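You operate a simulated robot arm through the tools that you are given. There is no shell and no other tool. Be economical: measure what you need, move in short steps, check, and stop when the job is done.

You run a simulated two-armed robot. Do the job below in one go: nothing can be reset, and whatever is moved stays where it is left.

Task
Clamp steel block 57 in the vice and grease its top.
Fine: grease from the blue tin with the round brush; brush back in its pot, lid back on. Set down upright: what you pick out, round brush. A coat counts when it lies all over at full strength: go over it till it gets no stronger.

The check looks at the end state, three seconds after you hand in, the way a careful person would. Anything else that was tipped, shoved, dropped, spilled or broken makes it a failure. Lids that push on must go on centred and level and be pressed home; caps that screw on are set level and turned clockwise until they are tight.

Robot
Two 7-joint arms with fingered hands on one trunk, on a base that drives. Base frame: it is fixed to the floor where the robot stands at the start and does not move with it; the origin is under the middle of the robot, x ahead of it, y to its left, z up; the surface under the hand at the start is at about z = 0.88. Lengths are in m, angles in rad, forces in N, time in s.
The left shoulder is at the start at [0.07, 0.166, 1.193], the right one opposite. With the tool pointing down near the work surface each hand reaches from about 0.46 to 0.96 m from the robot's upright axis, wherever it stands, measured 20 degrees to its own side. Places, roughly: bench vice knob [0.3, -0.2, 0.9]; vice bed [0.4, -0.2, 0.9]. Payload 4.1 kg a hand.
The tool frame of a hand sits at the grasp point between the pads (the TCP): z along the fingers, y along the line on which they close. The tips reach 0.032 m beyond it. Largest opening 0.108 m; the body of the gripper starts 0.038 m behind the TCP. The gripper is a hand of 4 fingers: y runs from the thumb to the fingers, the wrist lies at [-0.016, -0.108, -0.186] in the tool frame, and closing takes about 1.5 s.
Orientation is that of the tool frame in the base frame, as [roll, pitch, yaw] about the fixed x, y, z axes, in that order (R = Rz(yaw) Ry(pitch) Rx(roll)). With the fingers straight down and the wrist toward the robot, the tool's x, y and z point along [0, 1, 0], [1, 0, 0] and [0, 0, -1] of the base frame.

Tools
- The arms move only by the tool arm_command. It takes "left_moves", "right_moves" or both (then of equal length, played together; a hand with none holds still); each is a list of rows, each a list of 7 numbers: the turn, a rotation vector about the tool's x, y, z in units of 120 degrees (1.0 is 120 degrees), then the shift along the tool's x, y, z in units of 400 mm (1.0 is 400 mm), then the opening in per cent of the stroke, from 0 (shut) to 100 (fully open). In form: [[wx, wy, wz, x, y, z, fingers], ...]. A call has 1 to 20 rows; each row is the pose to reach, as a shift and turn from the pose commanded when the call began, along the tool's axes at that moment. A call with a number of a shift or a turn outside -1 to 1 is refused whole. Each row takes 0.2 s and may step no farther than 0.05 m and 0.15 rad from the row before; otherwise, or with a gripper value out of range, the whole call is refused. A pose out of reach is approached as far as the arm can. The call stops where the force on the tool passes 90 N (or 10 N more than at its start, if that is more) or the arm is blocked; 0.2 s more then pass. Each finger travels about 0.045 m/s and halts on what it meets, pressing with about 33 N; the grip force reading is that of the motor and also rises with nothing between the fingers. The clock runs only during rows and for 0.2 s after the last one: add rows that repeat a pose to give the fingers time. It gives the time, the measured TCP pose, the force on the tool (base axes), the opening and the grip force at its end, in the units of the frame above (readings bear some noise), with the torque about the TCP (base axes, N m) and any sound that the robot's microphone picked up, and new pictures: "pictures" is both (left out), scene, wrist or none (wrist: the cameras of the hands that moved).
- Cameras (640 x 400 px; columns grow to the right, rows downward): "scene" is now at [0.1355, -0.0335, 1.3977]; the picture's right is [-0.37, -0.93, 0.00], its down [-0.56, 0.22, -0.80] and it looks along [0.74, -0.29, -0.61] (base axes); focal length 214 px, centre (320, 200). "left" rides on the left gripper at [-0.064, -0.093, -0.132] in its tool frame; the picture's right is [-0.80, -0.28, 0.53], its down [0.55, -0.71, 0.45] and it looks along [0.25, 0.65, 0.72] (tool axes); focal length 247 px, centre (320, 200). "right" rides on the right gripper at [0.064, -0.093, -0.132] in its tool frame; the picture's right is [-0.80, 0.28, -0.53], its down [-0.55, -0.71, 0.45] and it looks along [-0.25, 0.65, 0.72] (tool axes); focal length 247 px, centre (320, 200). There is no depth. A picture from a camera that has moved, and an enlarged one, comes with that camera's place and axes in the base frame and with its lens. The place of the scene camera against the robot may be out by one fixed shift of up to 0.025 m in any direction.
- raise_lower(by): slides the trunk up (or, below 0, down) by that many m; the arms and the scene camera ride with it, the base frame stays. It gives what a move gives, with no picture.
- roll_base(legs): drives the robot by 1 to 6 legs, each [ahead, left, turn to the left] in m, m and rad, along the robot's own axes; the way and the turn of a leg run together, so that a leg with both is an arc; at most 1.5 m and 3.142 rad a leg. The arms and the cameras ride along, it lands a little off, and it stops where it bumps. It gives what a move gives, and a new picture of the scene camera.
- grasp_type(shape, hand): the hand has 4 fingers and takes this shape, open, in about a second: jaw (thumb against the fingers, like two jaws); tri (thumb and two fingers); tip (a fingertip pinch); poke (one finger out to press); point (the index stretched); flat (the hand flat); cup (the hand cupped); fist (a fist). The gripper value then closes the fingers along that shape, each until it touches; the sizes above hold for jaw. It gives what a move gives, with no picture.
- turn_head(pan, tilt): turns the head with the scene camera to pan (to the left, within 1.501 rad either way) and tilt (down, from -0.506 to 1.204), counted from straight ahead of the robot. It gives what a move gives, and a new picture of the scene camera.
- close_up(camera, box): a new picture of the part [left, top, right, bottom] of that camera's present view, enlarged. No time passes.
- hand_in(): hands the job in; it is judged then, once.

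Work in short steps. Places have to be worked out from the pictures, the camera data and where the tool is seen: move nearer, look again, correct. Check each grasp and each placing, and mend what went wrong. You have 120 turns and 260 pictures in all, those below and enlarged ones among them. Open the grippers and draw the arms clear of the work before you hand the job in, unless the task says otherwise; then end with one line.

The tools are called as a command line: name --argument value ..., lists and objects as JSON in quotes. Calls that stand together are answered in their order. arm_command: Moves the arms, as the interface text tells. Its arguments: {"type":"object","properties":{"left_moves":{"type":"array"},"right_moves":{"type":"array"},"pictures":{"type":"string","enum":["both","scene","wrist","none"]}},"required":[]} The other tools are called the same way: raise_lower (by) slides the trunk up or down; grasp_type (shape, hand) gives the hand a shape; roll_base (legs) drives the base; turn_head (pan, tilt) turns the head that bears the scene camera; close_up (camera, box) takes an enlarged picture of a part of a camera's view; hand_in () hands the job in.

At the start:

```text
time: 0.0
left_tool_pos: [0.6311, -0.1135, 1.3407]
left_ee_rot: [-3.141, 0.001, 1.571]
left_force: [-0.3, -0.2, -0.9]
left_wrist_torque: [-0.03, 0.0, 0.02]
left_gripper_width: 0.1077
left_grasp_force: 0.0
left_shape: jaw
right_tool_pos: [0.4503, -0.5001, 1.2817]
right_ee_rot: [-3.14, 0.001, 1.572]
right_force: [-0.1, 0.1, 0.4]
right_wrist_torque: [0.01, 0.01, 0.0]
right_gripper_width: 0.1078
right_grasp_force: 0.2
right_shape: jaw
trunk travel left (down, up): [-0.7, 0.24]
robot x, y, heading: [0.0013, 0.0016, -0.0]
head pan, tilt: [-0.377, 0.649]
```

scene: 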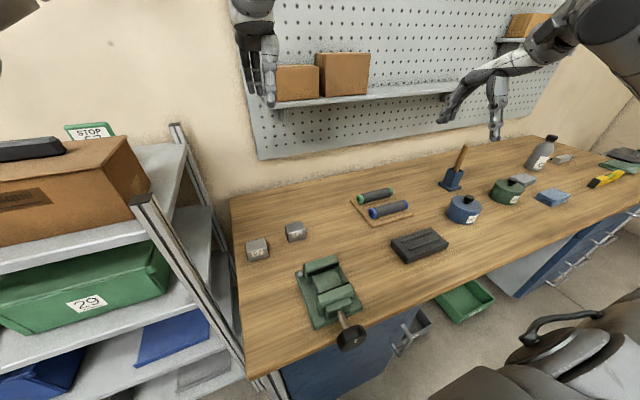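
right: 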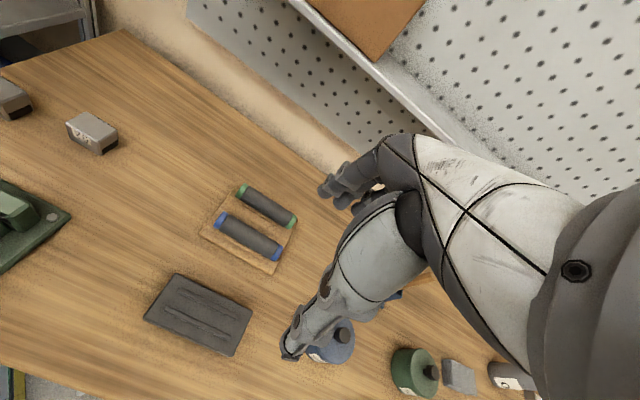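
left: 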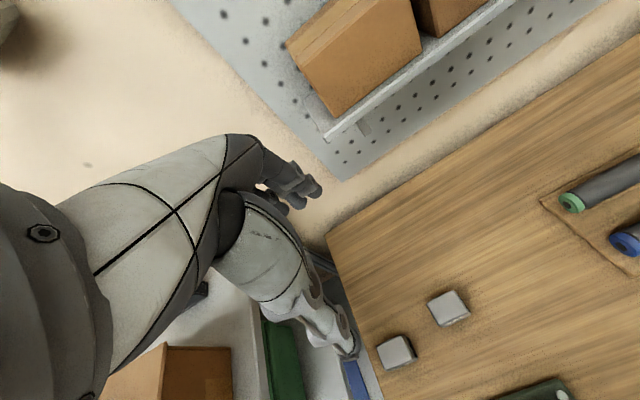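

I'll look closely at the bench items first: blocks, vice, tins and brush.

close_up --camera "scene" --box '[230, 200, 390, 360]'

close_up --camera "scene" --box '[340, 130, 500, 270]'

close_up --camera "scene" --box '[470, 120, 640, 240]'

```text
2.50 times, centred on (310, 280) of scene
camera zoom: at [0.1355, -0.0335, 1.3977], right [-0.37, -0.93, 0.0], down [-0.56, 0.22, -0.8], along [0.74, -0.29, -0.61], focal length 536 px, centre (345, 0)
```

zoom: 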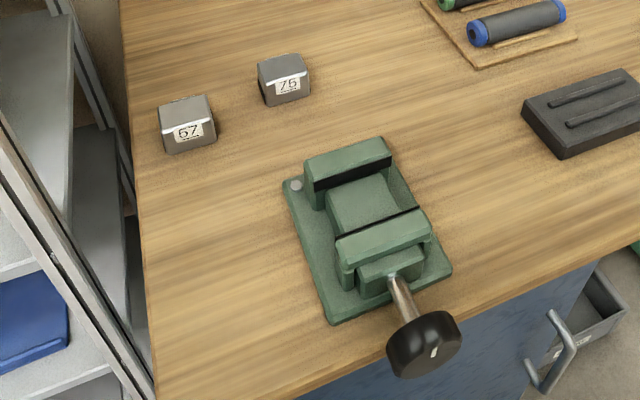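

```text
2.86 times, centred on (420, 200) of scene
camera zoom: at [0.1355, -0.0335, 1.3977], right [-0.37, -0.93, 0.0], down [-0.56, 0.22, -0.8], along [0.74, -0.29, -0.61], focal length 613 px, centre (34, 200)
```

zoom: 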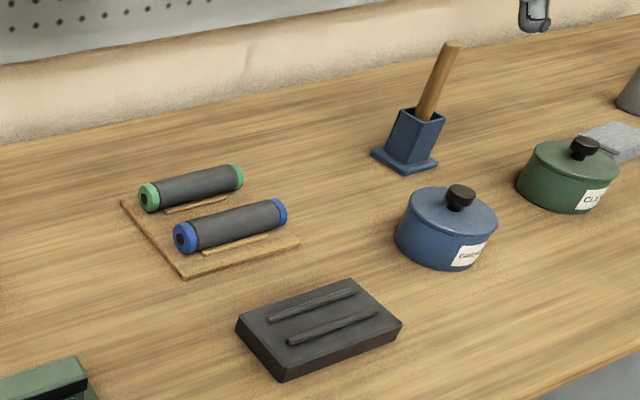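

```text
3.33 times, centred on (555, 180) of scene
camera zoom: at [0.1355, -0.0335, 1.3977], right [-0.37, -0.93, 0.0], down [-0.56, 0.22, -0.8], along [0.74, -0.29, -0.61], focal length 715 px, centre (-463, 267)
```

zoom: 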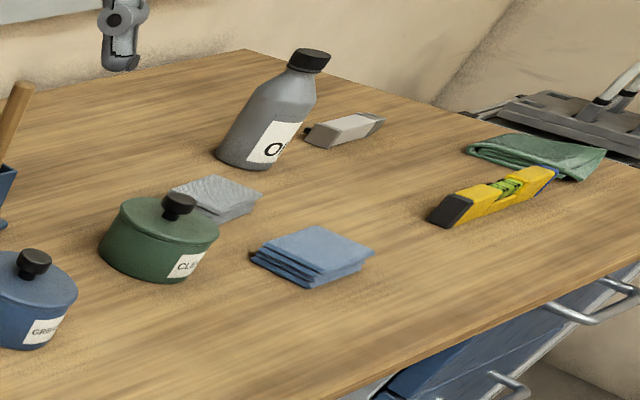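

The block labels need a tighter view, and so does the pot with the brush.

close_up --camera "scene" --box '[238, 210, 318, 270]'

close_up --camera "scene" --box '[425, 130, 525, 230]'

close_up --camera "left" --box '[360, 270, 500, 390]'

```text
6.67 times, centred on (278, 240) of scene
camera zoom: at [0.1355, -0.0335, 1.3977], right [-0.37, -0.93, 0.0], down [-0.56, 0.22, -0.8], along [0.74, -0.29, -0.61], focal length 1430 px, centre (600, -67)
```

zoom: 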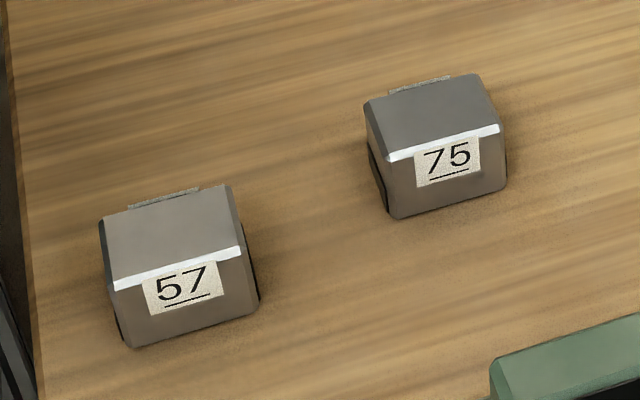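

```text
4.00 times, centred on (475, 180) of scene
camera zoom: at [0.1355, -0.0335, 1.3977], right [-0.37, -0.93, 0.0], down [-0.56, 0.22, -0.8], along [0.74, -0.29, -0.61], focal length 858 px, centre (-300, 280)
```

zoom: 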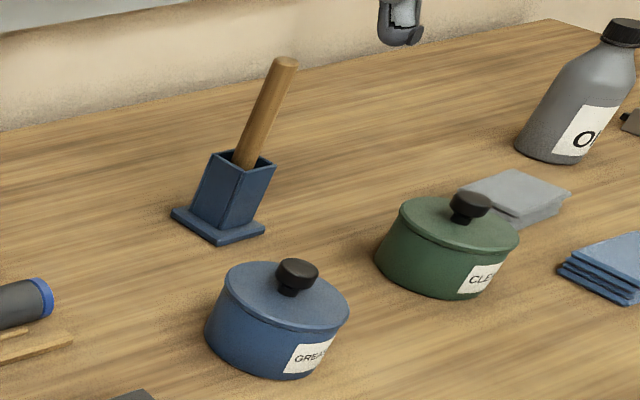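

```text
3.33 times, centred on (430, 330) of left
camera zoom: at [0.5383, -0.1781, 1.4712], right [-0.28, -0.8, -0.53], down [-0.71, 0.55, -0.45], along [0.65, 0.25, -0.72], focal length 823 px, centre (-47, -233)
```

zoom: 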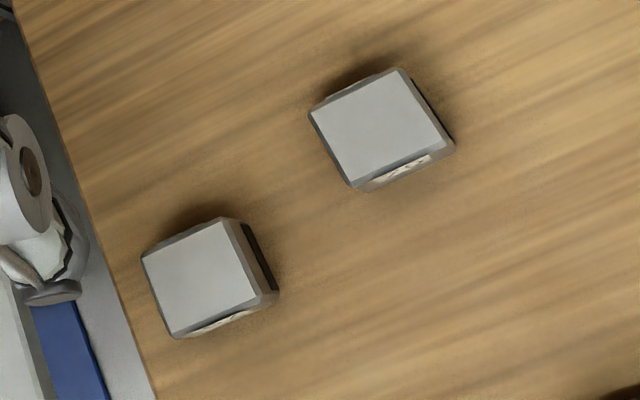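

Block 57 is the left one (about x 0.60, y −0.01) with its front label upright. Next I tilt the head down onto the vice to judge the jaw gap.

turn_head --pan -0.45 --tilt 1.0

close_up --camera "scene" --box '[220, 80, 380, 280]'

```text
time: 0.8
left_tool_pos: [0.6322, -0.1137, 1.3398]
left_ee_rot: [-3.141, 0.0, 1.571]
left_force: [0.0, -0.5, -0.9]
left_wrist_torque: [-0.02, 0.0, 0.0]
left_gripper_width: 0.1075
left_grasp_force: 0.0
left_shape: jaw
right_tool_pos: [0.4505, -0.502, 1.2817]
right_ee_rot: [3.141, 0.0, 1.571]
right_force: [0.7, 0.9, 0.4]
right_wrist_torque: [-0.01, 0.0, -0.01]
right_gripper_width: 0.1076
right_grasp_force: 0.0
right_shape: jaw
trunk travel left (down, up): [-0.7, 0.24]
robot x, y, heading: [0.004, -0.0001, 0.002]
head pan, tilt: [-0.45, 1.0]
camera scene: at [0.1175, -0.032, 1.3701], right [-0.44, -0.9, 0.0], down [-0.76, 0.37, -0.54], along [0.49, -0.24, -0.84], focal length 214 px, centre (320, 200)
```

scene: 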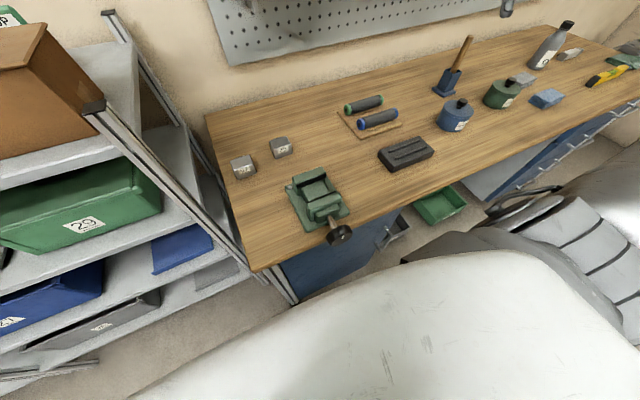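

```text
2.00 times, centred on (300, 180) of scene
camera zoom: at [0.1175, -0.032, 1.3701], right [-0.44, -0.9, 0.0], down [-0.76, 0.37, -0.54], along [0.49, -0.24, -0.84], focal length 429 px, centre (360, 240)
```

zoom: 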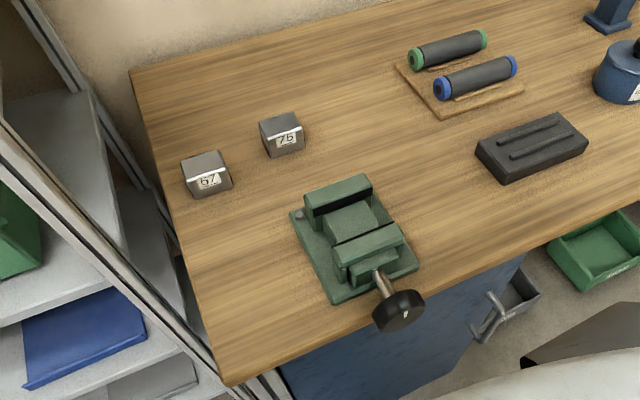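

The jaw gap looks like roughly 0.054 m and the block about 0.05 m, so I need a better look. I back the base up 0.25 m to bring the vice into good reach.

roll_base --legs '[[-0.25, 0, 0]]'

```text
time: 2.7
left_tool_pos: [0.3798, -0.1147, 1.339]
left_ee_rot: [-3.139, 0.0, 1.569]
left_force: [-0.4, -0.4, -0.1]
left_wrist_torque: [-0.01, 0.0, 0.04]
left_gripper_width: 0.1078
left_grasp_force: 0.1
left_shape: jaw
right_tool_pos: [0.1993, -0.501, 1.283]
right_ee_rot: [-3.141, -0.002, 1.569]
right_force: [0.6, 0.1, 0.0]
right_wrist_torque: [0.02, 0.01, -0.02]
right_gripper_width: 0.1079
right_grasp_force: 0.0
right_shape: jaw
trunk travel left (down, up): [-0.7, 0.24]
robot x, y, heading: [-0.2502, 0.0004, -0.005]
head pan, tilt: [-0.45, 1.0]
camera scene: at [-0.1334, -0.0319, 1.3699], right [-0.44, -0.9, 0.0], down [-0.76, 0.37, -0.54], along [0.49, -0.24, -0.84], focal length 214 px, centre (320, 200)
```

scene: 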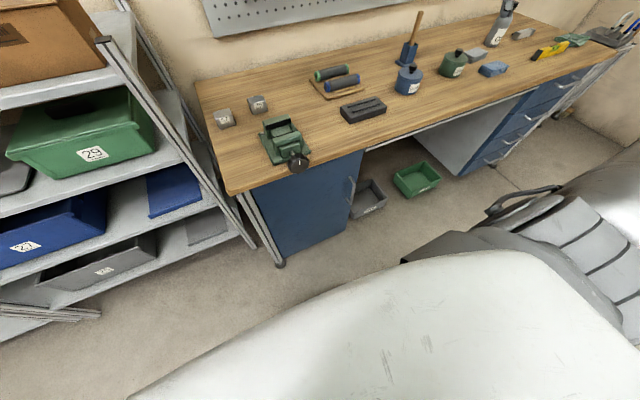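

Backed up fine. I move the left hand aside to the left at height, and bring the right hand over the vice for a wrist view in the same call.

arm_command --left_moves '[[0, 0, 0, 0.1, -0.05, 0, 100], [0, 0, 0, 0.2, -0.1, 0, 100], [0, 0, 0, 0.3, -0.15, 0, 100], [0, 0, 0, 0.4, -0.15, 0, 100], [0, 0, 0, 0.5, -0.15, 0, 100], [0, 0, 0, 0.6, -0.15, 0, 100], [0, 0, 0, 0.65, -0.15, 0, 100], [0, 0, 0, 0.65, -0.15, 0, 100], [0, 0, 0, 0.65, -0.15, 0, 100], [0, 0, 0, 0.65, -0.15, 0, 100]]' --right_moves '[[0, 0, 0, 0.1, 0.02, 0.05, 100], [0, 0, 0, 0.2, 0.04, 0.05, 100], [0, 0, 0, 0.3, 0.06, 0.1, 100], [0, 0, 0, 0.4, 0.08, 0.15, 100], [0, 0, 0, 0.5, 0.1, 0.2, 100], [0, 0, 0, 0.6, 0.12, 0.25, 100], [0, 0, 0, 0.7, 0.14, 0.3, 100], [0, 0, 0, 0.8, 0.16, 0.35, 100], [0, 0, 0, 0.88, 0.17, 0.4, 100], [0, 0, 0, 0.88, 0.17, 0.45, 100]]'

```text
time: 4.9
left_tool_pos: [0.3209, 0.1456, 1.3386]
left_ee_rot: [3.141, 0.0, 1.567]
left_force: [-1.0, 0.9, 0.2]
left_wrist_torque: [0.0, -0.01, 0.01]
left_gripper_width: 0.1076
left_grasp_force: 0.1
left_shape: jaw
right_tool_pos: [0.2664, -0.148, 1.1022]
right_ee_rot: [3.14, -0.001, 1.571]
right_force: [-0.7, 0.2, -0.5]
right_wrist_torque: [-0.01, 0.01, 0.0]
right_gripper_width: 0.1077
right_grasp_force: 0.0
right_shape: jaw
trunk travel left (down, up): [-0.7, 0.24]
robot x, y, heading: [-0.2546, 0.0009, -0.002]
head pan, tilt: [-0.45, 1.0]
camera scene: at [-0.1343, -0.032, 1.3701], right [-0.44, -0.9, 0.0], down [-0.76, 0.37, -0.54], along [0.49, -0.24, -0.84], focal length 214 px, centre (320, 200)
camera right: at [0.1734, -0.0844, 1.2332], right [0.28, -0.8, 0.53], down [-0.71, -0.55, -0.45], along [0.65, -0.25, -0.72], focal length 247 px, centre (320, 200)
camera left: at [0.2271, 0.0814, 1.4706], right [-0.28, -0.8, -0.53], down [-0.71, 0.55, -0.45], along [0.65, 0.25, -0.72], focal length 247 px, centre (320, 200)
```

scene: 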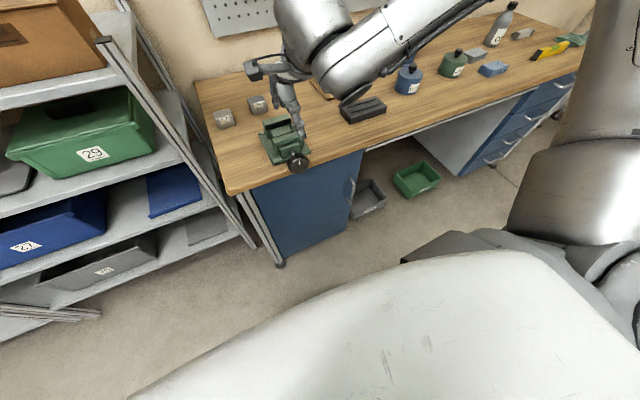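
right: 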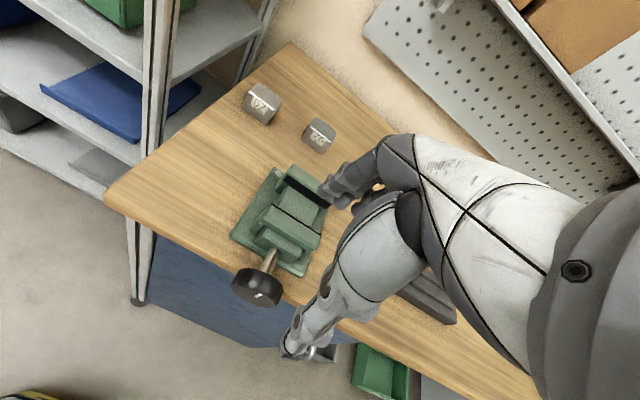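
left: 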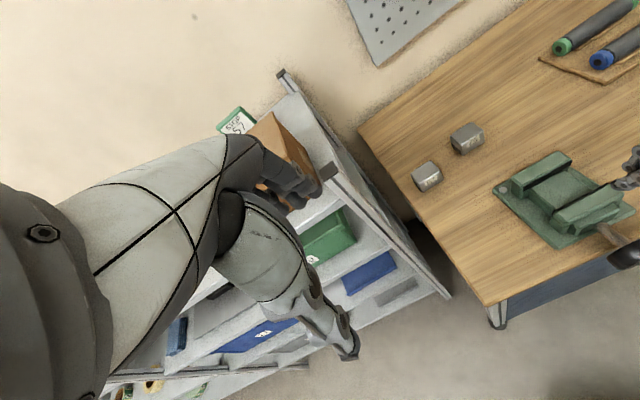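

Both wrist cameras now see the vice and blocks. I take close-ups from each for stereo measurement.

close_up --camera "right" --box '[220, 80, 348, 310]'

close_up --camera "right" --box '[224, 160, 344, 235]'

close_up --camera "left" --box '[480, 130, 640, 260]'

close_up --camera "left" --box '[400, 110, 500, 200]'

```text
1.74 times, centred on (284, 195) of right
camera zoom: at [0.1734, -0.0844, 1.2332], right [0.28, -0.8, 0.53], down [-0.71, -0.55, -0.45], along [0.65, -0.25, -0.72], focal length 430 px, centre (383, 209)
```

zoom: 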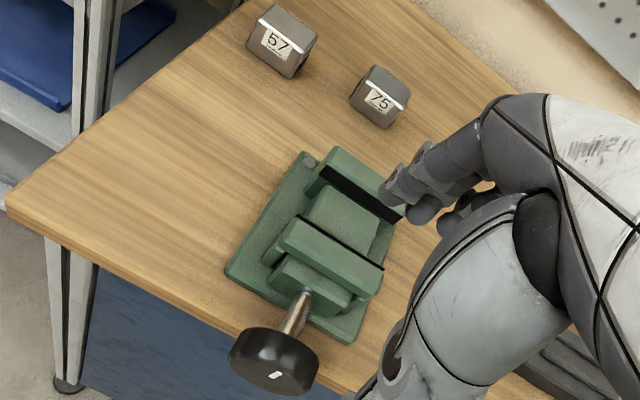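

```text
5.33 times, centred on (284, 198) of right
camera zoom: at [0.1734, -0.0844, 1.2332], right [0.28, -0.8, 0.53], down [-0.71, -0.55, -0.45], along [0.65, -0.25, -0.72], focal length 1317 px, centre (512, 213)
```

zoom: 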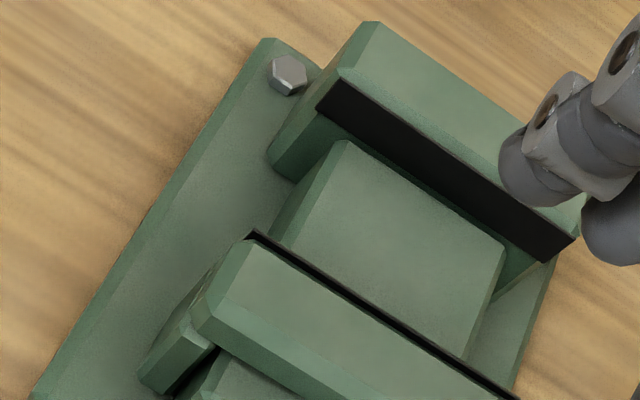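

```text
3.08 times, centred on (560, 195) of left
camera zoom: at [0.2271, 0.0814, 1.4706], right [-0.28, -0.8, -0.53], down [-0.71, 0.55, -0.45], along [0.65, 0.25, -0.72], focal length 760 px, centre (-418, 215)
```

zoom: 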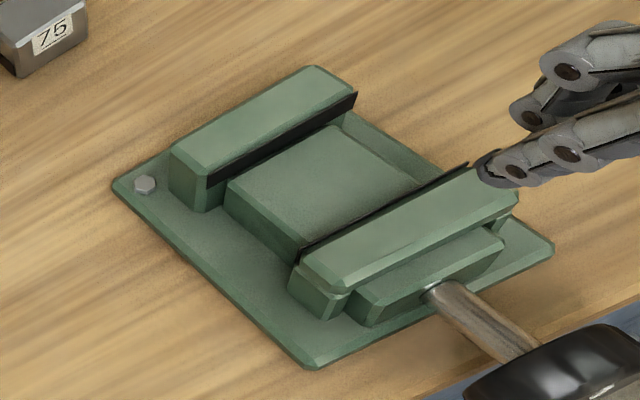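

```text
4.44 times, centred on (450, 155) of left
camera zoom: at [0.2271, 0.0814, 1.4706], right [-0.28, -0.8, -0.53], down [-0.71, 0.55, -0.45], along [0.65, 0.25, -0.72], focal length 1098 px, centre (-258, 400)
```

zoom: 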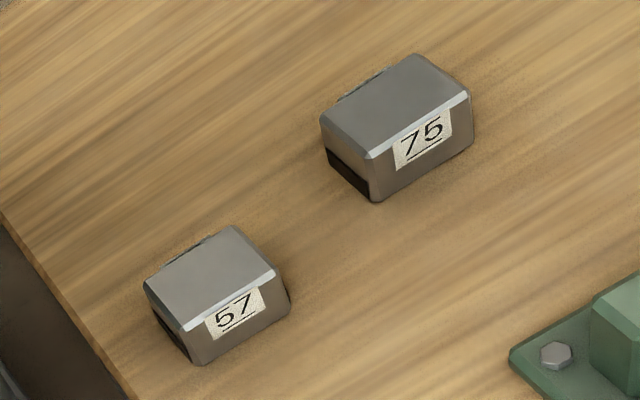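

Measured: the jaw gap is about 0.060 m with tops at z≈0.952. Block 57 is about 0.057 (y) × 0.045 (x) × 0.04, centred near [0.604, −0.012], so it fits label-forward between the jaws. I bring the right hand over it, yawed 90° so the fingers close along y.

arm_command --right_moves '[[0, 0, -0.0625, 0.028, 0.07, 0, 75], [0, 0, -0.125, 0.056, 0.14, 0, 75], [0, 0, -0.1875, 0.085, 0.21, 0, 75], [0, 0, -0.25, 0.113, 0.28, 0, 75], [0, 0, -0.3125, 0.142, 0.35, 0, 75], [0, 0, -0.375, 0.17, 0.42, 0, 75], [0, 0, -0.4375, 0.198, 0.49, 0, 75], [0, 0, -0.5, 0.227, 0.56, 0, 75], [0, 0, -0.5625, 0.255, 0.63, 0, 75], [0, 0, -0.625, 0.283, 0.7, 0, 75], [0, 0, -0.6875, 0.312, 0.77, 0.05, 75], [0, 0, -0.75, 0.34, 0.845, 0.1, 75], [0, 0, -0.75, 0.34, 0.845, 0.1, 75], [0, 0, -0.75, 0.34, 0.845, 0.1, 75]]'

```text
time: 7.9
left_tool_pos: [0.3192, 0.1467, 1.3389]
left_ee_rot: [3.14, 0.0, 1.569]
left_force: [0.1, 0.2, 0.3]
left_wrist_torque: [0.01, -0.02, -0.02]
left_gripper_width: 0.1073
left_grasp_force: 0.0
left_shape: jaw
right_tool_pos: [0.318, -0.1901, 1.1367]
right_ee_rot: [-3.14, -0.001, 3.14]
right_force: [0.6, 0.7, -0.2]
right_wrist_torque: [0.02, 0.01, -0.02]
right_gripper_width: 0.0813
right_grasp_force: 0.0
right_shape: jaw
right hand out of reach, approached as far as the arm can: row 1, 2, 3, 4, 5, 6, 7, 8, 9, 10, 11, 12, 13, 14
trunk travel left (down, up): [-0.7, 0.24]
robot x, y, heading: [-0.251, -0.0006, 0.001]
head pan, tilt: [-0.45, 1.0]
camera scene: at [-0.134, -0.0317, 1.37], right [-0.44, -0.9, 0.0], down [-0.76, 0.37, -0.54], along [0.49, -0.24, -0.84], focal length 214 px, centre (320, 200)
camera right: at [0.2529, -0.282, 1.2681], right [0.8, 0.28, 0.53], down [0.55, -0.71, -0.45], along [0.25, 0.65, -0.72], focal length 247 px, centre (320, 200)
```

scene: 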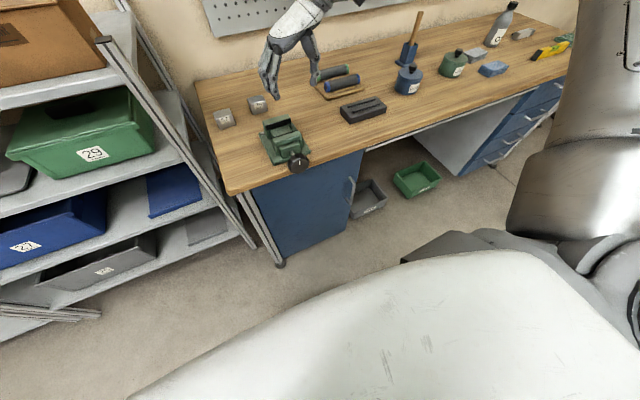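
right: 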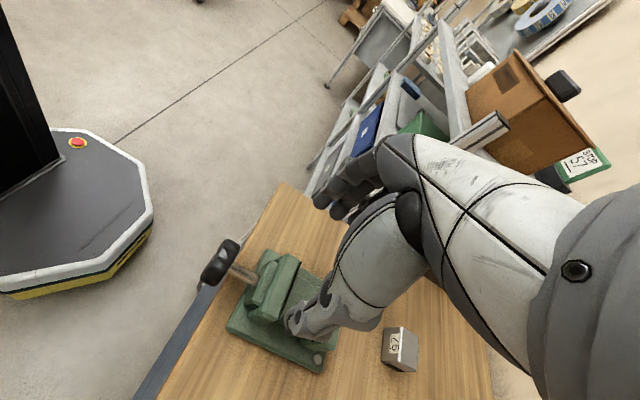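

The yawed pose stalled short of the block (reach limit from this base place). I test a small move forward from here to see if it still advances.

arm_command --right_moves '[[0, 0, 0, -0.1, 0, 0.05, 75], [0, 0, 0, -0.2, 0, 0.1, 75], [0, 0, 0, -0.3, 0, 0.1, 75], [0, 0, 0, -0.3, 0, 0.1, 75]]' --pictures "scene"

```text
time: 8.9
left_tool_pos: [0.321, 0.1473, 1.3387]
left_ee_rot: [3.142, 0.003, 1.569]
left_force: [1.1, 0.0, 0.4]
left_wrist_torque: [0.03, 0.0, 0.02]
left_gripper_width: 0.1078
left_grasp_force: 0.0
left_shape: jaw
right_tool_pos: [0.3361, -0.2323, 1.1198]
right_ee_rot: [-3.141, -0.001, 3.141]
right_force: [0.8, 0.7, 0.1]
right_wrist_torque: [0.02, -0.01, 0.01]
right_gripper_width: 0.081
right_grasp_force: 0.2
right_shape: jaw
right hand out of reach, approached as far as the arm can: row 1, 2, 3, 4
trunk travel left (down, up): [-0.7, 0.24]
robot x, y, heading: [-0.2509, -0.0024, 0.002]
head pan, tilt: [-0.45, 1.0]
camera scene: at [-0.1341, -0.0316, 1.37], right [-0.44, -0.9, 0.0], down [-0.76, 0.37, -0.54], along [0.49, -0.24, -0.84], focal length 214 px, centre (320, 200)
```

scene: 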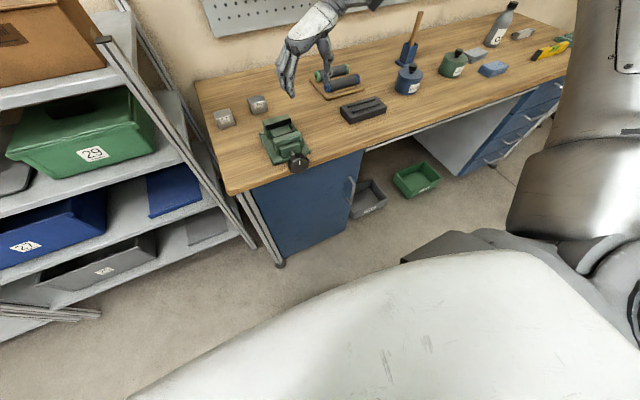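

The hand yaw relative to the forearm is the limit, so I reposition the base: to the right of the vice and turned left 0.9 rad, where a finger line along y is comfortable for the right hand.

roll_base --legs '[[0, -0.5, 0], [0, 0, 0.9], [0.124, -0.157, 0]]'

```text
time: 15.3
left_tool_pos: [0.1903, 0.0368, 1.3391]
left_ee_rot: [3.141, 0.0, 2.469]
left_force: [-0.5, -0.6, 0.2]
left_wrist_torque: [0.01, -0.03, -0.02]
left_gripper_width: 0.1076
left_grasp_force: 0.2
left_shape: jaw
right_tool_pos: [0.4973, -0.1858, 1.121]
right_ee_rot: [3.141, 0.002, -2.243]
right_force: [0.6, 0.7, -0.1]
right_wrist_torque: [0.0, -0.01, 0.02]
right_gripper_width: 0.0813
right_grasp_force: 0.0
right_shape: jaw
trunk travel left (down, up): [-0.7, 0.24]
robot x, y, heading: [-0.051, -0.5026, 0.898]
head pan, tilt: [-0.45, 1.0]
camera scene: at [0.0476, -0.4337, 1.3701], right [0.43, -0.9, 0.0], down [-0.76, -0.36, -0.54], along [0.49, 0.23, -0.84], focal length 214 px, centre (320, 200)
```

scene: 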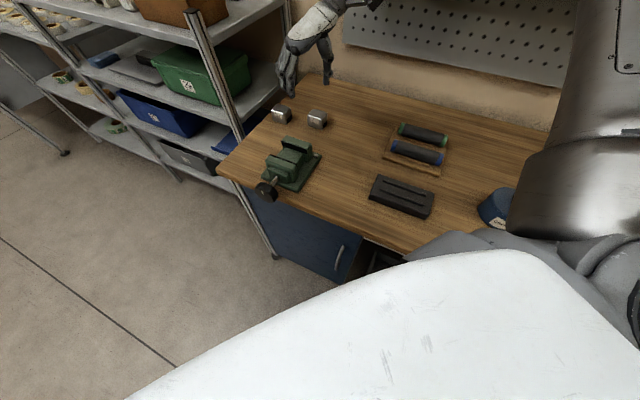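

Base is placed well. I now yaw the right hand back to π and bring it above block 57 at z≈1.02.

arm_command --right_moves '[[0, 0, 0.054, -0.0625, 0.0086, 0.0, 75], [0, 0, 0.107, -0.125, 0.017, 0.0, 75], [0, 0, 0.161, -0.1875, 0.026, 0.0, 75], [0, 0, 0.214, -0.25, 0.034, 0.05, 75], [0, 0, 0.268, -0.3125, 0.043, 0.1, 75], [0, 0, 0.322, -0.375, 0.052, 0.15, 75], [0, 0, 0.375, -0.4375, 0.06, 0.2, 75], [0, 0, 0.429, -0.5, 0.069, 0.25, 75], [0, 0, 0.429, -0.5, 0.069, 0.25, 75], [0, 0, 0.429, -0.5, 0.069, 0.25, 75]]'

```text
time: 17.5
left_tool_pos: [0.1916, 0.0366, 1.339]
left_ee_rot: [-3.141, -0.001, 2.47]
left_force: [0.3, 0.0, 1.2]
left_wrist_torque: [0.0, -0.01, -0.01]
left_gripper_width: 0.1074
left_grasp_force: 0.1
left_shape: jaw
right_tool_pos: [0.5677, -0.1415, 1.0696]
right_ee_rot: [3.141, -0.001, 3.141]
right_force: [-0.7, 0.0, 0.0]
right_wrist_torque: [0.03, -0.01, -0.01]
right_gripper_width: 0.081
right_grasp_force: 0.0
right_shape: jaw
right hand out of reach, approached as far as the arm can: row 1, 2, 3, 4, 5, 6, 7, 8, 9, 10
trunk travel left (down, up): [-0.7, 0.24]
robot x, y, heading: [-0.0518, -0.5, 0.898]
head pan, tilt: [-0.45, 1.0]
camera scene: at [0.0486, -0.4337, 1.37], right [0.43, -0.9, 0.0], down [-0.76, -0.36, -0.54], along [0.49, 0.23, -0.84], focal length 214 px, centre (320, 200)
camera right: at [0.503, -0.2342, 1.2018], right [0.8, 0.28, 0.53], down [0.55, -0.71, -0.45], along [0.25, 0.65, -0.72], focal length 247 px, centre (320, 200)
```

scene: 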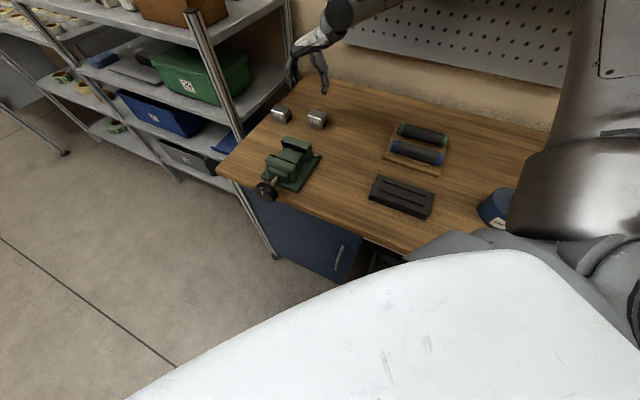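
right: 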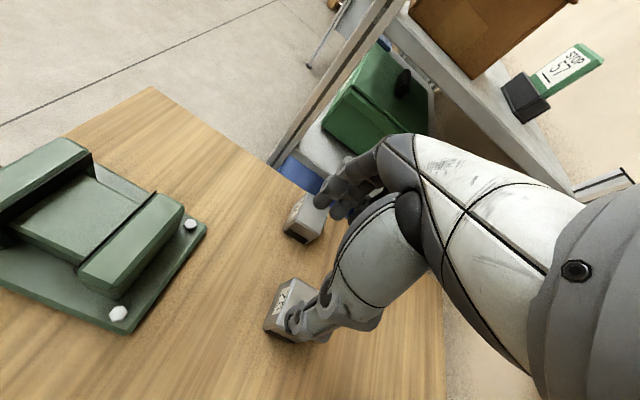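

The wrist flexion seems the limit with the forearm level. Raising the trunk should slope the forearm downward and extend reach.

raise_lower --by 0.22

```text
time: 19.9
left_tool_pos: [0.1911, 0.0368, 1.5589]
left_ee_rot: [-3.141, -0.001, 2.469]
left_force: [0.0, 0.3, -1.0]
left_wrist_torque: [0.01, 0.04, -0.04]
left_gripper_width: 0.1075
left_grasp_force: 0.0
left_shape: jaw
right_tool_pos: [0.5693, -0.1419, 1.292]
right_ee_rot: [3.14, -0.001, 3.14]
right_force: [-0.2, -0.2, -0.6]
right_wrist_torque: [-0.01, -0.02, 0.01]
right_gripper_width: 0.0813
right_grasp_force: 0.1
right_shape: jaw
trunk travel left (down, up): [-0.92, 0.02]
robot x, y, heading: [-0.0528, -0.5013, 0.899]
head pan, tilt: [-0.45, 1.0]
```

Now lower toward above block 57 at z≈1.0.

arm_command --right_moves '[[0, 0, 0, -0.01, 0.04, 0.1, 75], [0, 0, 0, -0.02, 0.08, 0.2, 75], [0, 0, 0, -0.03, 0.12, 0.3, 75], [0, 0, 0, -0.04, 0.16, 0.4, 75], [0, 0, 0, -0.05, 0.2, 0.5, 75], [0, 0, 0, -0.06, 0.24, 0.6, 75], [0, 0, 0, -0.07, 0.28, 0.66, 75], [0, 0, 0, -0.08, 0.325, 0.725, 75], [0, 0, 0, -0.08, 0.325, 0.725, 75]]'

```text
time: 21.9
left_tool_pos: [0.1909, 0.0367, 1.5592]
left_ee_rot: [-3.141, 0.0, 2.469]
left_force: [-0.3, 0.0, 0.9]
left_wrist_torque: [-0.03, 0.01, -0.01]
left_gripper_width: 0.1078
left_grasp_force: 0.0
left_shape: jaw
right_tool_pos: [0.5604, -0.1935, 1.1934]
right_ee_rot: [3.138, 0.0, 3.14]
right_force: [1.2, -0.9, 0.5]
right_wrist_torque: [-0.01, -0.03, -0.02]
right_gripper_width: 0.0812
right_grasp_force: 0.1
right_shape: jaw
right hand out of reach, approached as far as the arm can: row 1, 2, 3, 4, 5, 6, 7, 8, 9
trunk travel left (down, up): [-0.92, 0.02]
robot x, y, heading: [-0.0457, -0.5047, 0.897]
head pan, tilt: [-0.45, 1.0]
camera scene: at [0.0486, -0.4336, 1.59], right [0.43, -0.9, 0.0], down [-0.76, -0.36, -0.54], along [0.49, 0.23, -0.84], focal length 214 px, centre (320, 200)
camera right: at [0.4952, -0.2861, 1.3247], right [0.8, 0.28, 0.53], down [0.55, -0.71, -0.45], along [0.25, 0.65, -0.72], focal length 247 px, centre (320, 200)
```

scene: 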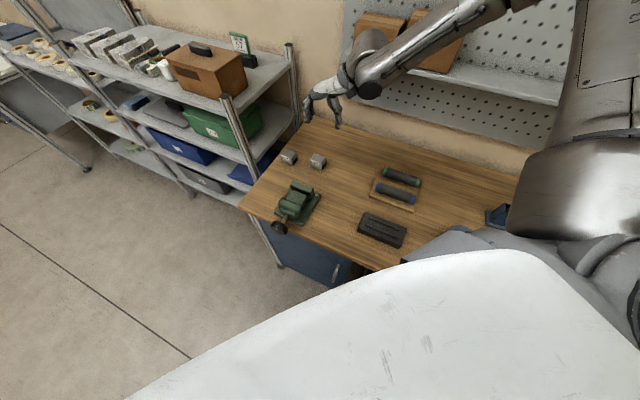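
right: 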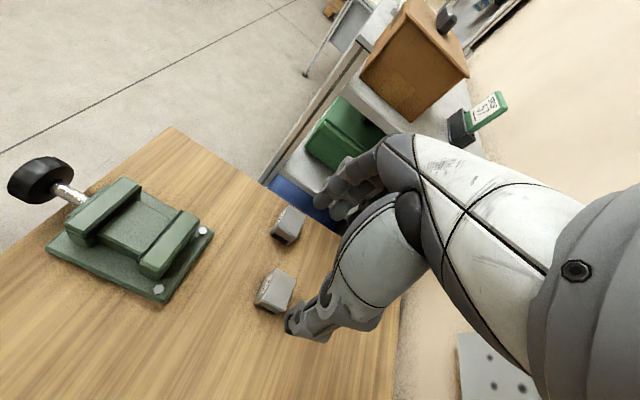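

The arm seems stuck in an awkward elbow-out posture. I rotate the hand to the natural yaw (2.47) here to let it recover.

arm_command --right_moves '[[0, 0, 0.064, 0, 0, 0, 75], [0, 0, 0.128, 0, 0, 0, 75], [0, 0, 0.192, 0, 0, 0, 75], [0, 0, 0.256, 0, 0, 0, 75], [0, 0, 0.32, 0, 0, 0, 75], [0, 0, 0.32, 0, 0, 0, 75], [0, 0, 0.32, 0, 0, 0, 75]]' --pictures "scene"

```text
time: 23.5
left_tool_pos: [0.1913, 0.0365, 1.5604]
left_ee_rot: [-3.141, 0.0, 2.469]
left_force: [0.2, -0.5, 0.8]
left_wrist_torque: [-0.02, 0.03, 0.0]
left_gripper_width: 0.1077
left_grasp_force: 0.1
left_shape: jaw
right_tool_pos: [0.5582, -0.1982, 1.1994]
right_ee_rot: [3.139, -0.001, 2.472]
right_force: [-0.3, 1.1, -1.0]
right_wrist_torque: [-0.03, -0.03, -0.01]
right_gripper_width: 0.081
right_grasp_force: 0.0
right_shape: jaw
right hand out of reach, approached as far as the arm can: row 5, 6, 7
trunk travel left (down, up): [-0.92, 0.02]
robot x, y, heading: [-0.0478, -0.5056, 0.894]
head pan, tilt: [-0.45, 1.0]
camera scene: at [0.0488, -0.4336, 1.59], right [0.43, -0.9, 0.0], down [-0.76, -0.36, -0.54], along [0.49, 0.23, -0.84], focal length 214 px, centre (320, 200)
```

scene: 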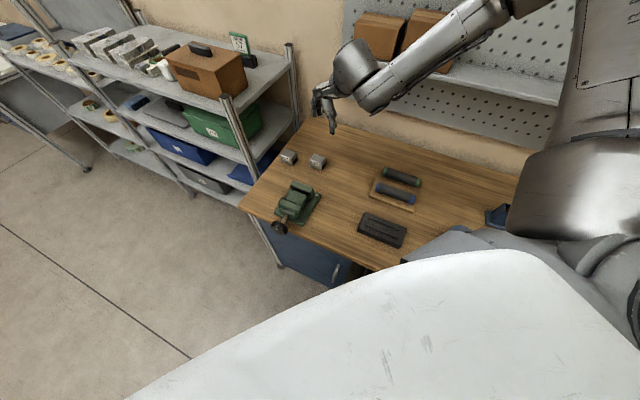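

The natural solution is facing +y (heading π/2), where the start-like arm posture lands right above the blocks. First I return the right arm to its start-relative posture up high.

arm_command --right_moves '[[0, 0, 0, -0.03, -0.03, -0.1, 75], [0, 0, 0, -0.08, -0.06, -0.2, 75], [0, 0, 0, -0.13, -0.1, -0.3, 75], [0, 0, 0, -0.19, -0.15, -0.38, 75], [0, 0, 0, -0.25, -0.2, -0.46, 75], [0, 0, 0, -0.31, -0.25, -0.54, 75], [0, 0, 0, -0.37, -0.3, -0.62, 75], [0, 0, 0, -0.43, -0.35, -0.7, 75], [0, 0, 0, -0.49, -0.39, -0.75, 75], [0, 0, 0, -0.53, -0.42, -0.75, 75], [0, 0, 0, -0.53, -0.42, -0.75, 75]]' --pictures "scene"

```text
time: 25.9
left_tool_pos: [0.1908, 0.0369, 1.5592]
left_ee_rot: [3.14, -0.001, 2.47]
left_force: [-0.5, 0.7, -0.5]
left_wrist_torque: [-0.01, -0.02, -0.01]
left_gripper_width: 0.1077
left_grasp_force: 0.0
left_shape: jaw
right_tool_pos: [0.6199, -0.4623, 1.4992]
right_ee_rot: [3.139, -0.001, 2.471]
right_force: [-0.5, 0.5, 0.3]
right_wrist_torque: [-0.03, -0.01, 0.01]
right_gripper_width: 0.081
right_grasp_force: 0.2
right_shape: jaw
trunk travel left (down, up): [-0.92, 0.02]
robot x, y, heading: [-0.0479, -0.5021, 0.898]
head pan, tilt: [-0.45, 1.0]
camera scene: at [0.0478, -0.4332, 1.5901], right [0.43, -0.9, 0.0], down [-0.76, -0.36, -0.54], along [0.49, 0.23, -0.84], focal length 214 px, centre (320, 200)
```

scene: 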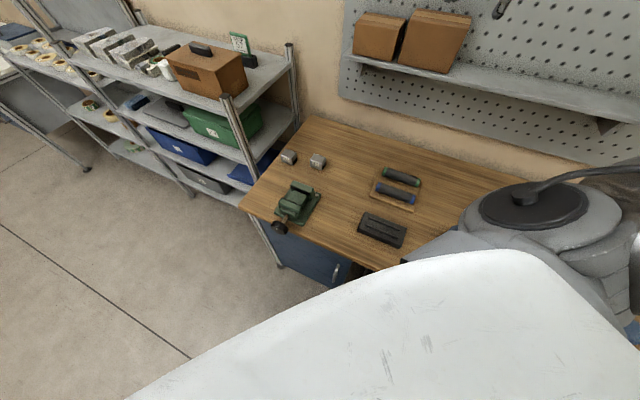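

Reached cleanly. Now turn the base to face +y.

roll_base --legs '[[0, 0, 0.672]]'

```text
time: 28.1
left_tool_pos: [-0.1961, 0.0691, 1.5604]
left_ee_rot: [3.142, 0.0, 3.141]
left_force: [0.4, 0.5, 0.0]
left_wrist_torque: [0.01, -0.01, 0.0]
left_gripper_width: 0.1078
left_grasp_force: 0.1
left_shape: jaw
right_tool_pos: [0.4505, -0.0527, 1.4979]
right_ee_rot: [3.139, -0.002, -3.14]
right_force: [0.2, 0.0, 0.1]
right_wrist_torque: [0.02, 0.0, -0.01]
right_gripper_width: 0.0811
right_grasp_force: 0.1
right_shape: jaw
trunk travel left (down, up): [-0.92, 0.02]
robot x, y, heading: [-0.0498, -0.5056, 1.569]
head pan, tilt: [-0.45, 1.0]
camera scene: at [-0.0144, -0.3905, 1.5901], right [0.9, -0.43, 0.0], down [-0.37, -0.76, -0.54], along [0.23, 0.49, -0.84], focal length 214 px, centre (320, 200)
```

scene: 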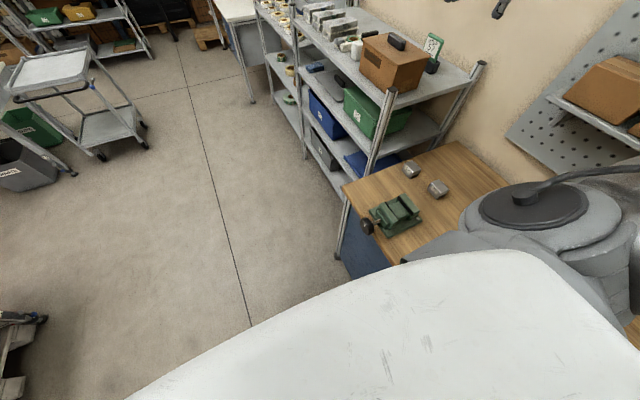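

Now move the right hand to above block 57 at z≈1.1 and look.

arm_command --right_moves '[[0, 0, 0, -0.04, 0.01, 0.1, 75], [0, 0, 0, -0.08, 0.02, 0.2, 75], [0, 0, 0, -0.12, 0.03, 0.3, 75], [0, 0, 0, -0.16, 0.04, 0.4, 75], [0, 0, 0, -0.2, 0.05, 0.5, 75], [0, 0, 0, -0.24, 0.06, 0.6, 75], [0, 0, 0, -0.28, 0.07, 0.7, 75], [0, 0, 0, -0.32, 0.08, 0.8, 75], [0, 0, 0, -0.36, 0.09, 0.9, 75], [0, 0, 0, -0.38, 0.1, 1.0, 75], [0, 0, 0, -0.38, 0.1, 1.0, 75]]'

```text
time: 30.5
left_tool_pos: [-0.1979, 0.0695, 1.5597]
left_ee_rot: [3.141, 0.001, 3.14]
left_force: [-0.9, 0.1, 0.0]
left_wrist_torque: [-0.01, 0.03, -0.03]
left_gripper_width: 0.1076
left_grasp_force: 0.1
left_shape: jaw
right_tool_pos: [0.6016, -0.0114, 1.0987]
right_ee_rot: [3.141, 0.001, -3.141]
right_force: [-0.2, 0.2, -0.8]
right_wrist_torque: [-0.01, -0.02, -0.02]
right_gripper_width: 0.0812
right_grasp_force: 0.1
right_shape: jaw
trunk travel left (down, up): [-0.92, 0.02]
robot x, y, heading: [-0.0505, -0.5015, 1.569]
head pan, tilt: [-0.45, 1.0]
camera scene: at [-0.0156, -0.3905, 1.5901], right [0.9, -0.43, 0.0], down [-0.37, -0.76, -0.54], along [0.24, 0.49, -0.84], focal length 214 px, centre (320, 200)
camera right: at [0.5357, -0.1047, 1.229], right [0.8, 0.28, 0.53], down [0.55, -0.7, -0.45], along [0.25, 0.65, -0.72], focal length 247 px, centre (320, 200)
```

scene: 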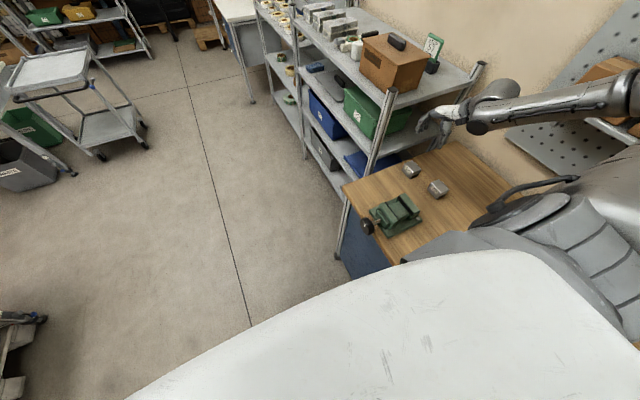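
right: 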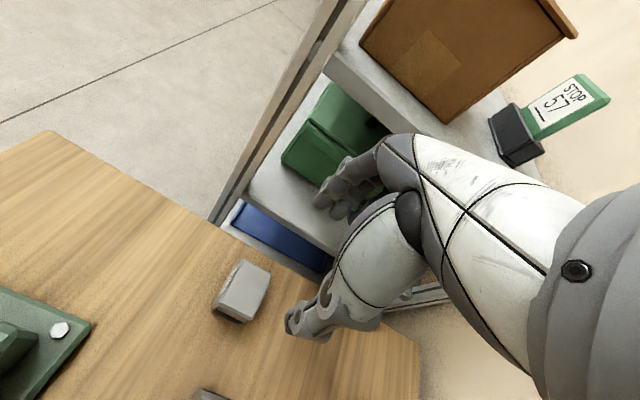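

Pose reached. Close-up to locate the block precisely.

close_up --camera "right" --box '[200, 240, 360, 360]'

```text
3.33 times, centred on (280, 300) of right
camera zoom: at [0.5357, -0.1047, 1.229], right [0.8, 0.28, 0.53], down [0.55, -0.7, -0.45], along [0.25, 0.65, -0.72], focal length 823 px, centre (453, -133)
```

zoom: 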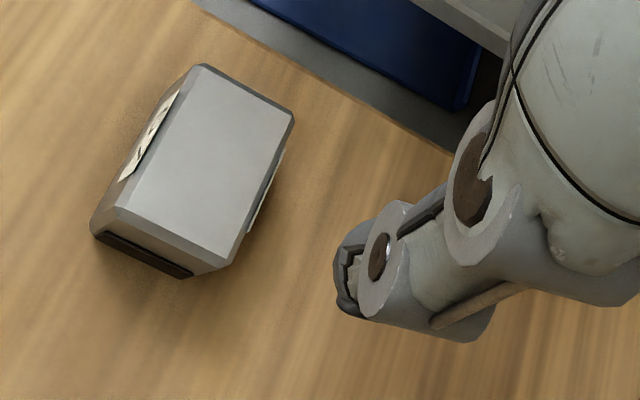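

Block centre is at [0.599, −0.009], square to the axes. I descend to TCP z≈0.92.

arm_command --right_moves '[[0, 0, 0, 0.0065, 0.006, 0.1, 78], [0, 0, 0, 0.0065, 0.006, 0.2, 78], [0, 0, 0, 0.0065, 0.006, 0.28, 78], [0, 0, 0, 0.0065, 0.006, 0.35, 78], [0, 0, 0, 0.0065, 0.006, 0.4, 78], [0, 0, 0, 0.0065, 0.006, 0.42, 78], [0, 0, 0, 0.0065, 0.006, 0.435, 78], [0, 0, 0, 0.0065, 0.006, 0.447, 78], [0, 0, 0, 0.0065, 0.006, 0.447, 78]]' --pictures "wrist"

```text
time: 32.5
left_tool_pos: [-0.198, 0.0694, 1.56]
left_ee_rot: [-3.14, 0.001, -3.141]
left_force: [0.3, 0.1, -0.2]
left_wrist_torque: [-0.01, 0.0, -0.01]
left_gripper_width: 0.1078
left_grasp_force: 0.0
left_shape: jaw
right_tool_pos: [0.5981, -0.009, 0.9193]
right_ee_rot: [3.14, -0.001, -3.14]
right_force: [-0.1, 0.0, -0.3]
right_wrist_torque: [0.0, 0.0, 0.03]
right_gripper_width: 0.0839
right_grasp_force: 0.1
right_shape: jaw
trunk travel left (down, up): [-0.92, 0.02]
robot x, y, heading: [-0.0533, -0.5008, 1.573]
head pan, tilt: [-0.45, 1.0]
camera right: at [0.533, -0.102, 1.0516], right [0.8, 0.28, 0.53], down [0.55, -0.7, -0.45], along [0.25, 0.65, -0.72], focal length 247 px, centre (320, 200)
```

right: 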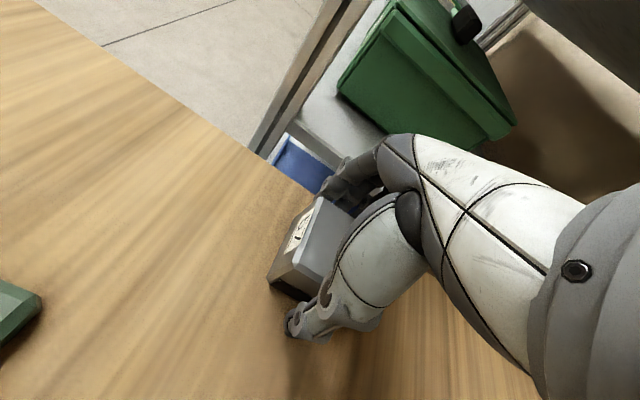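

Block is between thumb and fingers. Closing.

arm_command --right_moves '[[0, 0, 0, 0, 0, 0.005, 70], [0, 0, 0, 0, 0, 0.005, 50], [0, 0, 0, 0, 0, 0.005, 40], [0, 0, 0, 0, 0, 0.005, 40], [0, 0, 0, 0, 0, 0.005, 40], [0, 0, 0, 0, 0, 0.005, 40], [0, 0, 0, 0, 0, 0.005, 40]]' --pictures "wrist"

```text
time: 34.1
left_tool_pos: [-0.1967, 0.0703, 1.5585]
left_ee_rot: [3.141, -0.001, 3.141]
left_force: [-0.2, 1.0, 0.5]
left_wrist_torque: [-0.03, 0.03, 0.01]
left_gripper_width: 0.1077
left_grasp_force: 0.1
left_shape: jaw
right_tool_pos: [0.599, -0.0087, 0.9187]
right_ee_rot: [3.14, -0.001, -3.14]
right_force: [0.0, -1.9, -0.4]
right_wrist_torque: [0.02, -0.04, -0.02]
right_gripper_width: 0.0541
right_grasp_force: 32.7
right_shape: jaw
trunk travel left (down, up): [-0.92, 0.02]
robot x, y, heading: [-0.0507, -0.5027, 1.569]
head pan, tilt: [-0.45, 1.0]
camera right: at [0.5333, -0.1019, 1.0492], right [0.8, 0.28, 0.53], down [0.55, -0.7, -0.45], along [0.25, 0.65, -0.72], focal length 247 px, centre (320, 200)
```

right: 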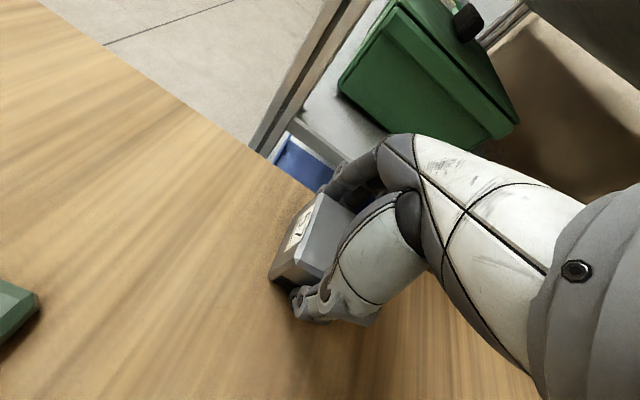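

Gripped (32.7 N). Lift to z≈1.07 and carry to above the vice.

arm_command --right_moves '[[0, 0, 0, 0, 0, -0.08, 40], [0, 0, 0, 0, 0, -0.18, 40], [0, 0, 0, 0, 0, -0.28, 40], [0, 0, 0, 0, 0, -0.375, 40], [0, 0, 0, 0.08, -0.06, -0.375, 40], [0, 0, 0, 0.16, -0.12, -0.375, 40], [0, 0, 0, 0.24, -0.18, -0.375, 40], [0, 0, 0, 0.32, -0.24, -0.375, 40], [0, 0, 0, 0.4, -0.3, -0.375, 40], [0, 0, 0, 0.46, -0.36, -0.375, 40], [0, 0, 0, 0.4875, -0.38, -0.375, 40], [0, 0, 0, 0.4875, -0.38, -0.375, 40]]'

```text
time: 36.7
left_tool_pos: [-0.1965, 0.0695, 1.5597]
left_ee_rot: [-3.141, -0.001, 3.141]
left_force: [0.4, 0.0, -0.4]
left_wrist_torque: [-0.02, -0.01, 0.0]
left_gripper_width: 0.1076
left_grasp_force: 0.1
left_shape: jaw
right_tool_pos: [0.4039, -0.1617, 1.0682]
right_ee_rot: [3.14, 0.0, -3.139]
right_force: [-0.9, 0.6, -3.5]
right_wrist_torque: [-0.01, 0.02, 0.0]
right_gripper_width: 0.0542
right_grasp_force: 33.1
right_shape: jaw
trunk travel left (down, up): [-0.92, 0.02]
robot x, y, heading: [-0.0509, -0.4994, 1.571]
head pan, tilt: [-0.45, 1.0]
camera scene: at [-0.0145, -0.3895, 1.59], right [0.9, -0.43, 0.0], down [-0.37, -0.76, -0.54], along [0.23, 0.49, -0.84], focal length 214 px, centre (320, 200)
camera right: at [0.3387, -0.2545, 1.1994], right [0.8, 0.28, 0.53], down [0.55, -0.7, -0.45], along [0.25, 0.65, -0.72], focal length 247 px, centre (320, 200)
```

scene: 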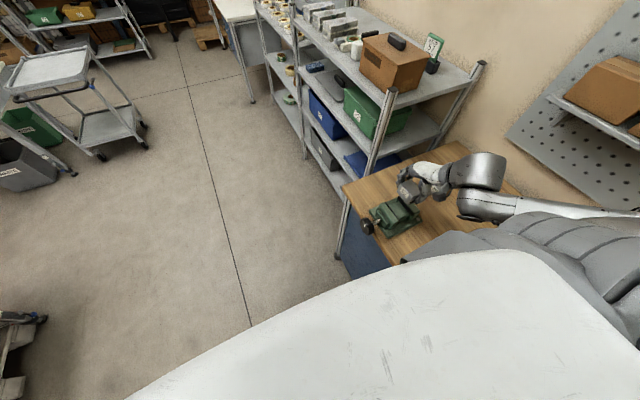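
right: 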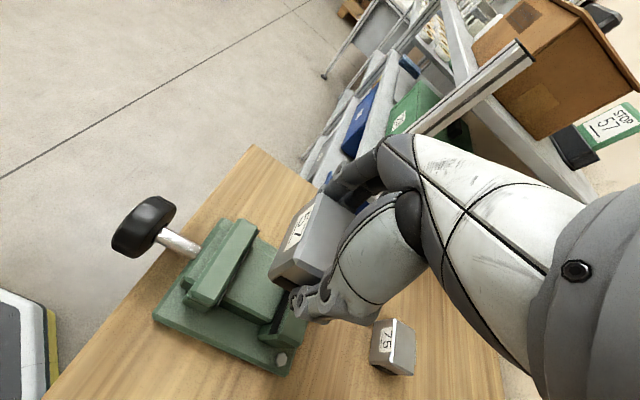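

Holding the block firmly. A close-up of the vice from this side to refine jaw positions before lowering.

close_up --camera "right" --box '[145, 210, 325, 380]'

```text
2.35 times, centred on (235, 295) of right
camera zoom: at [0.3387, -0.2545, 1.1994], right [0.8, 0.28, 0.53], down [0.55, -0.7, -0.45], along [0.25, 0.65, -0.72], focal length 581 px, centre (520, -24)
```

zoom: 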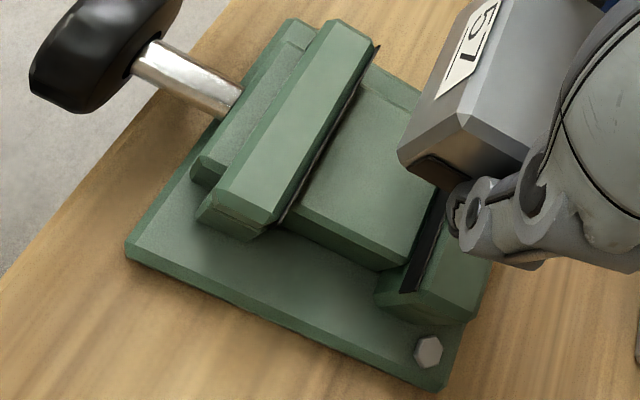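

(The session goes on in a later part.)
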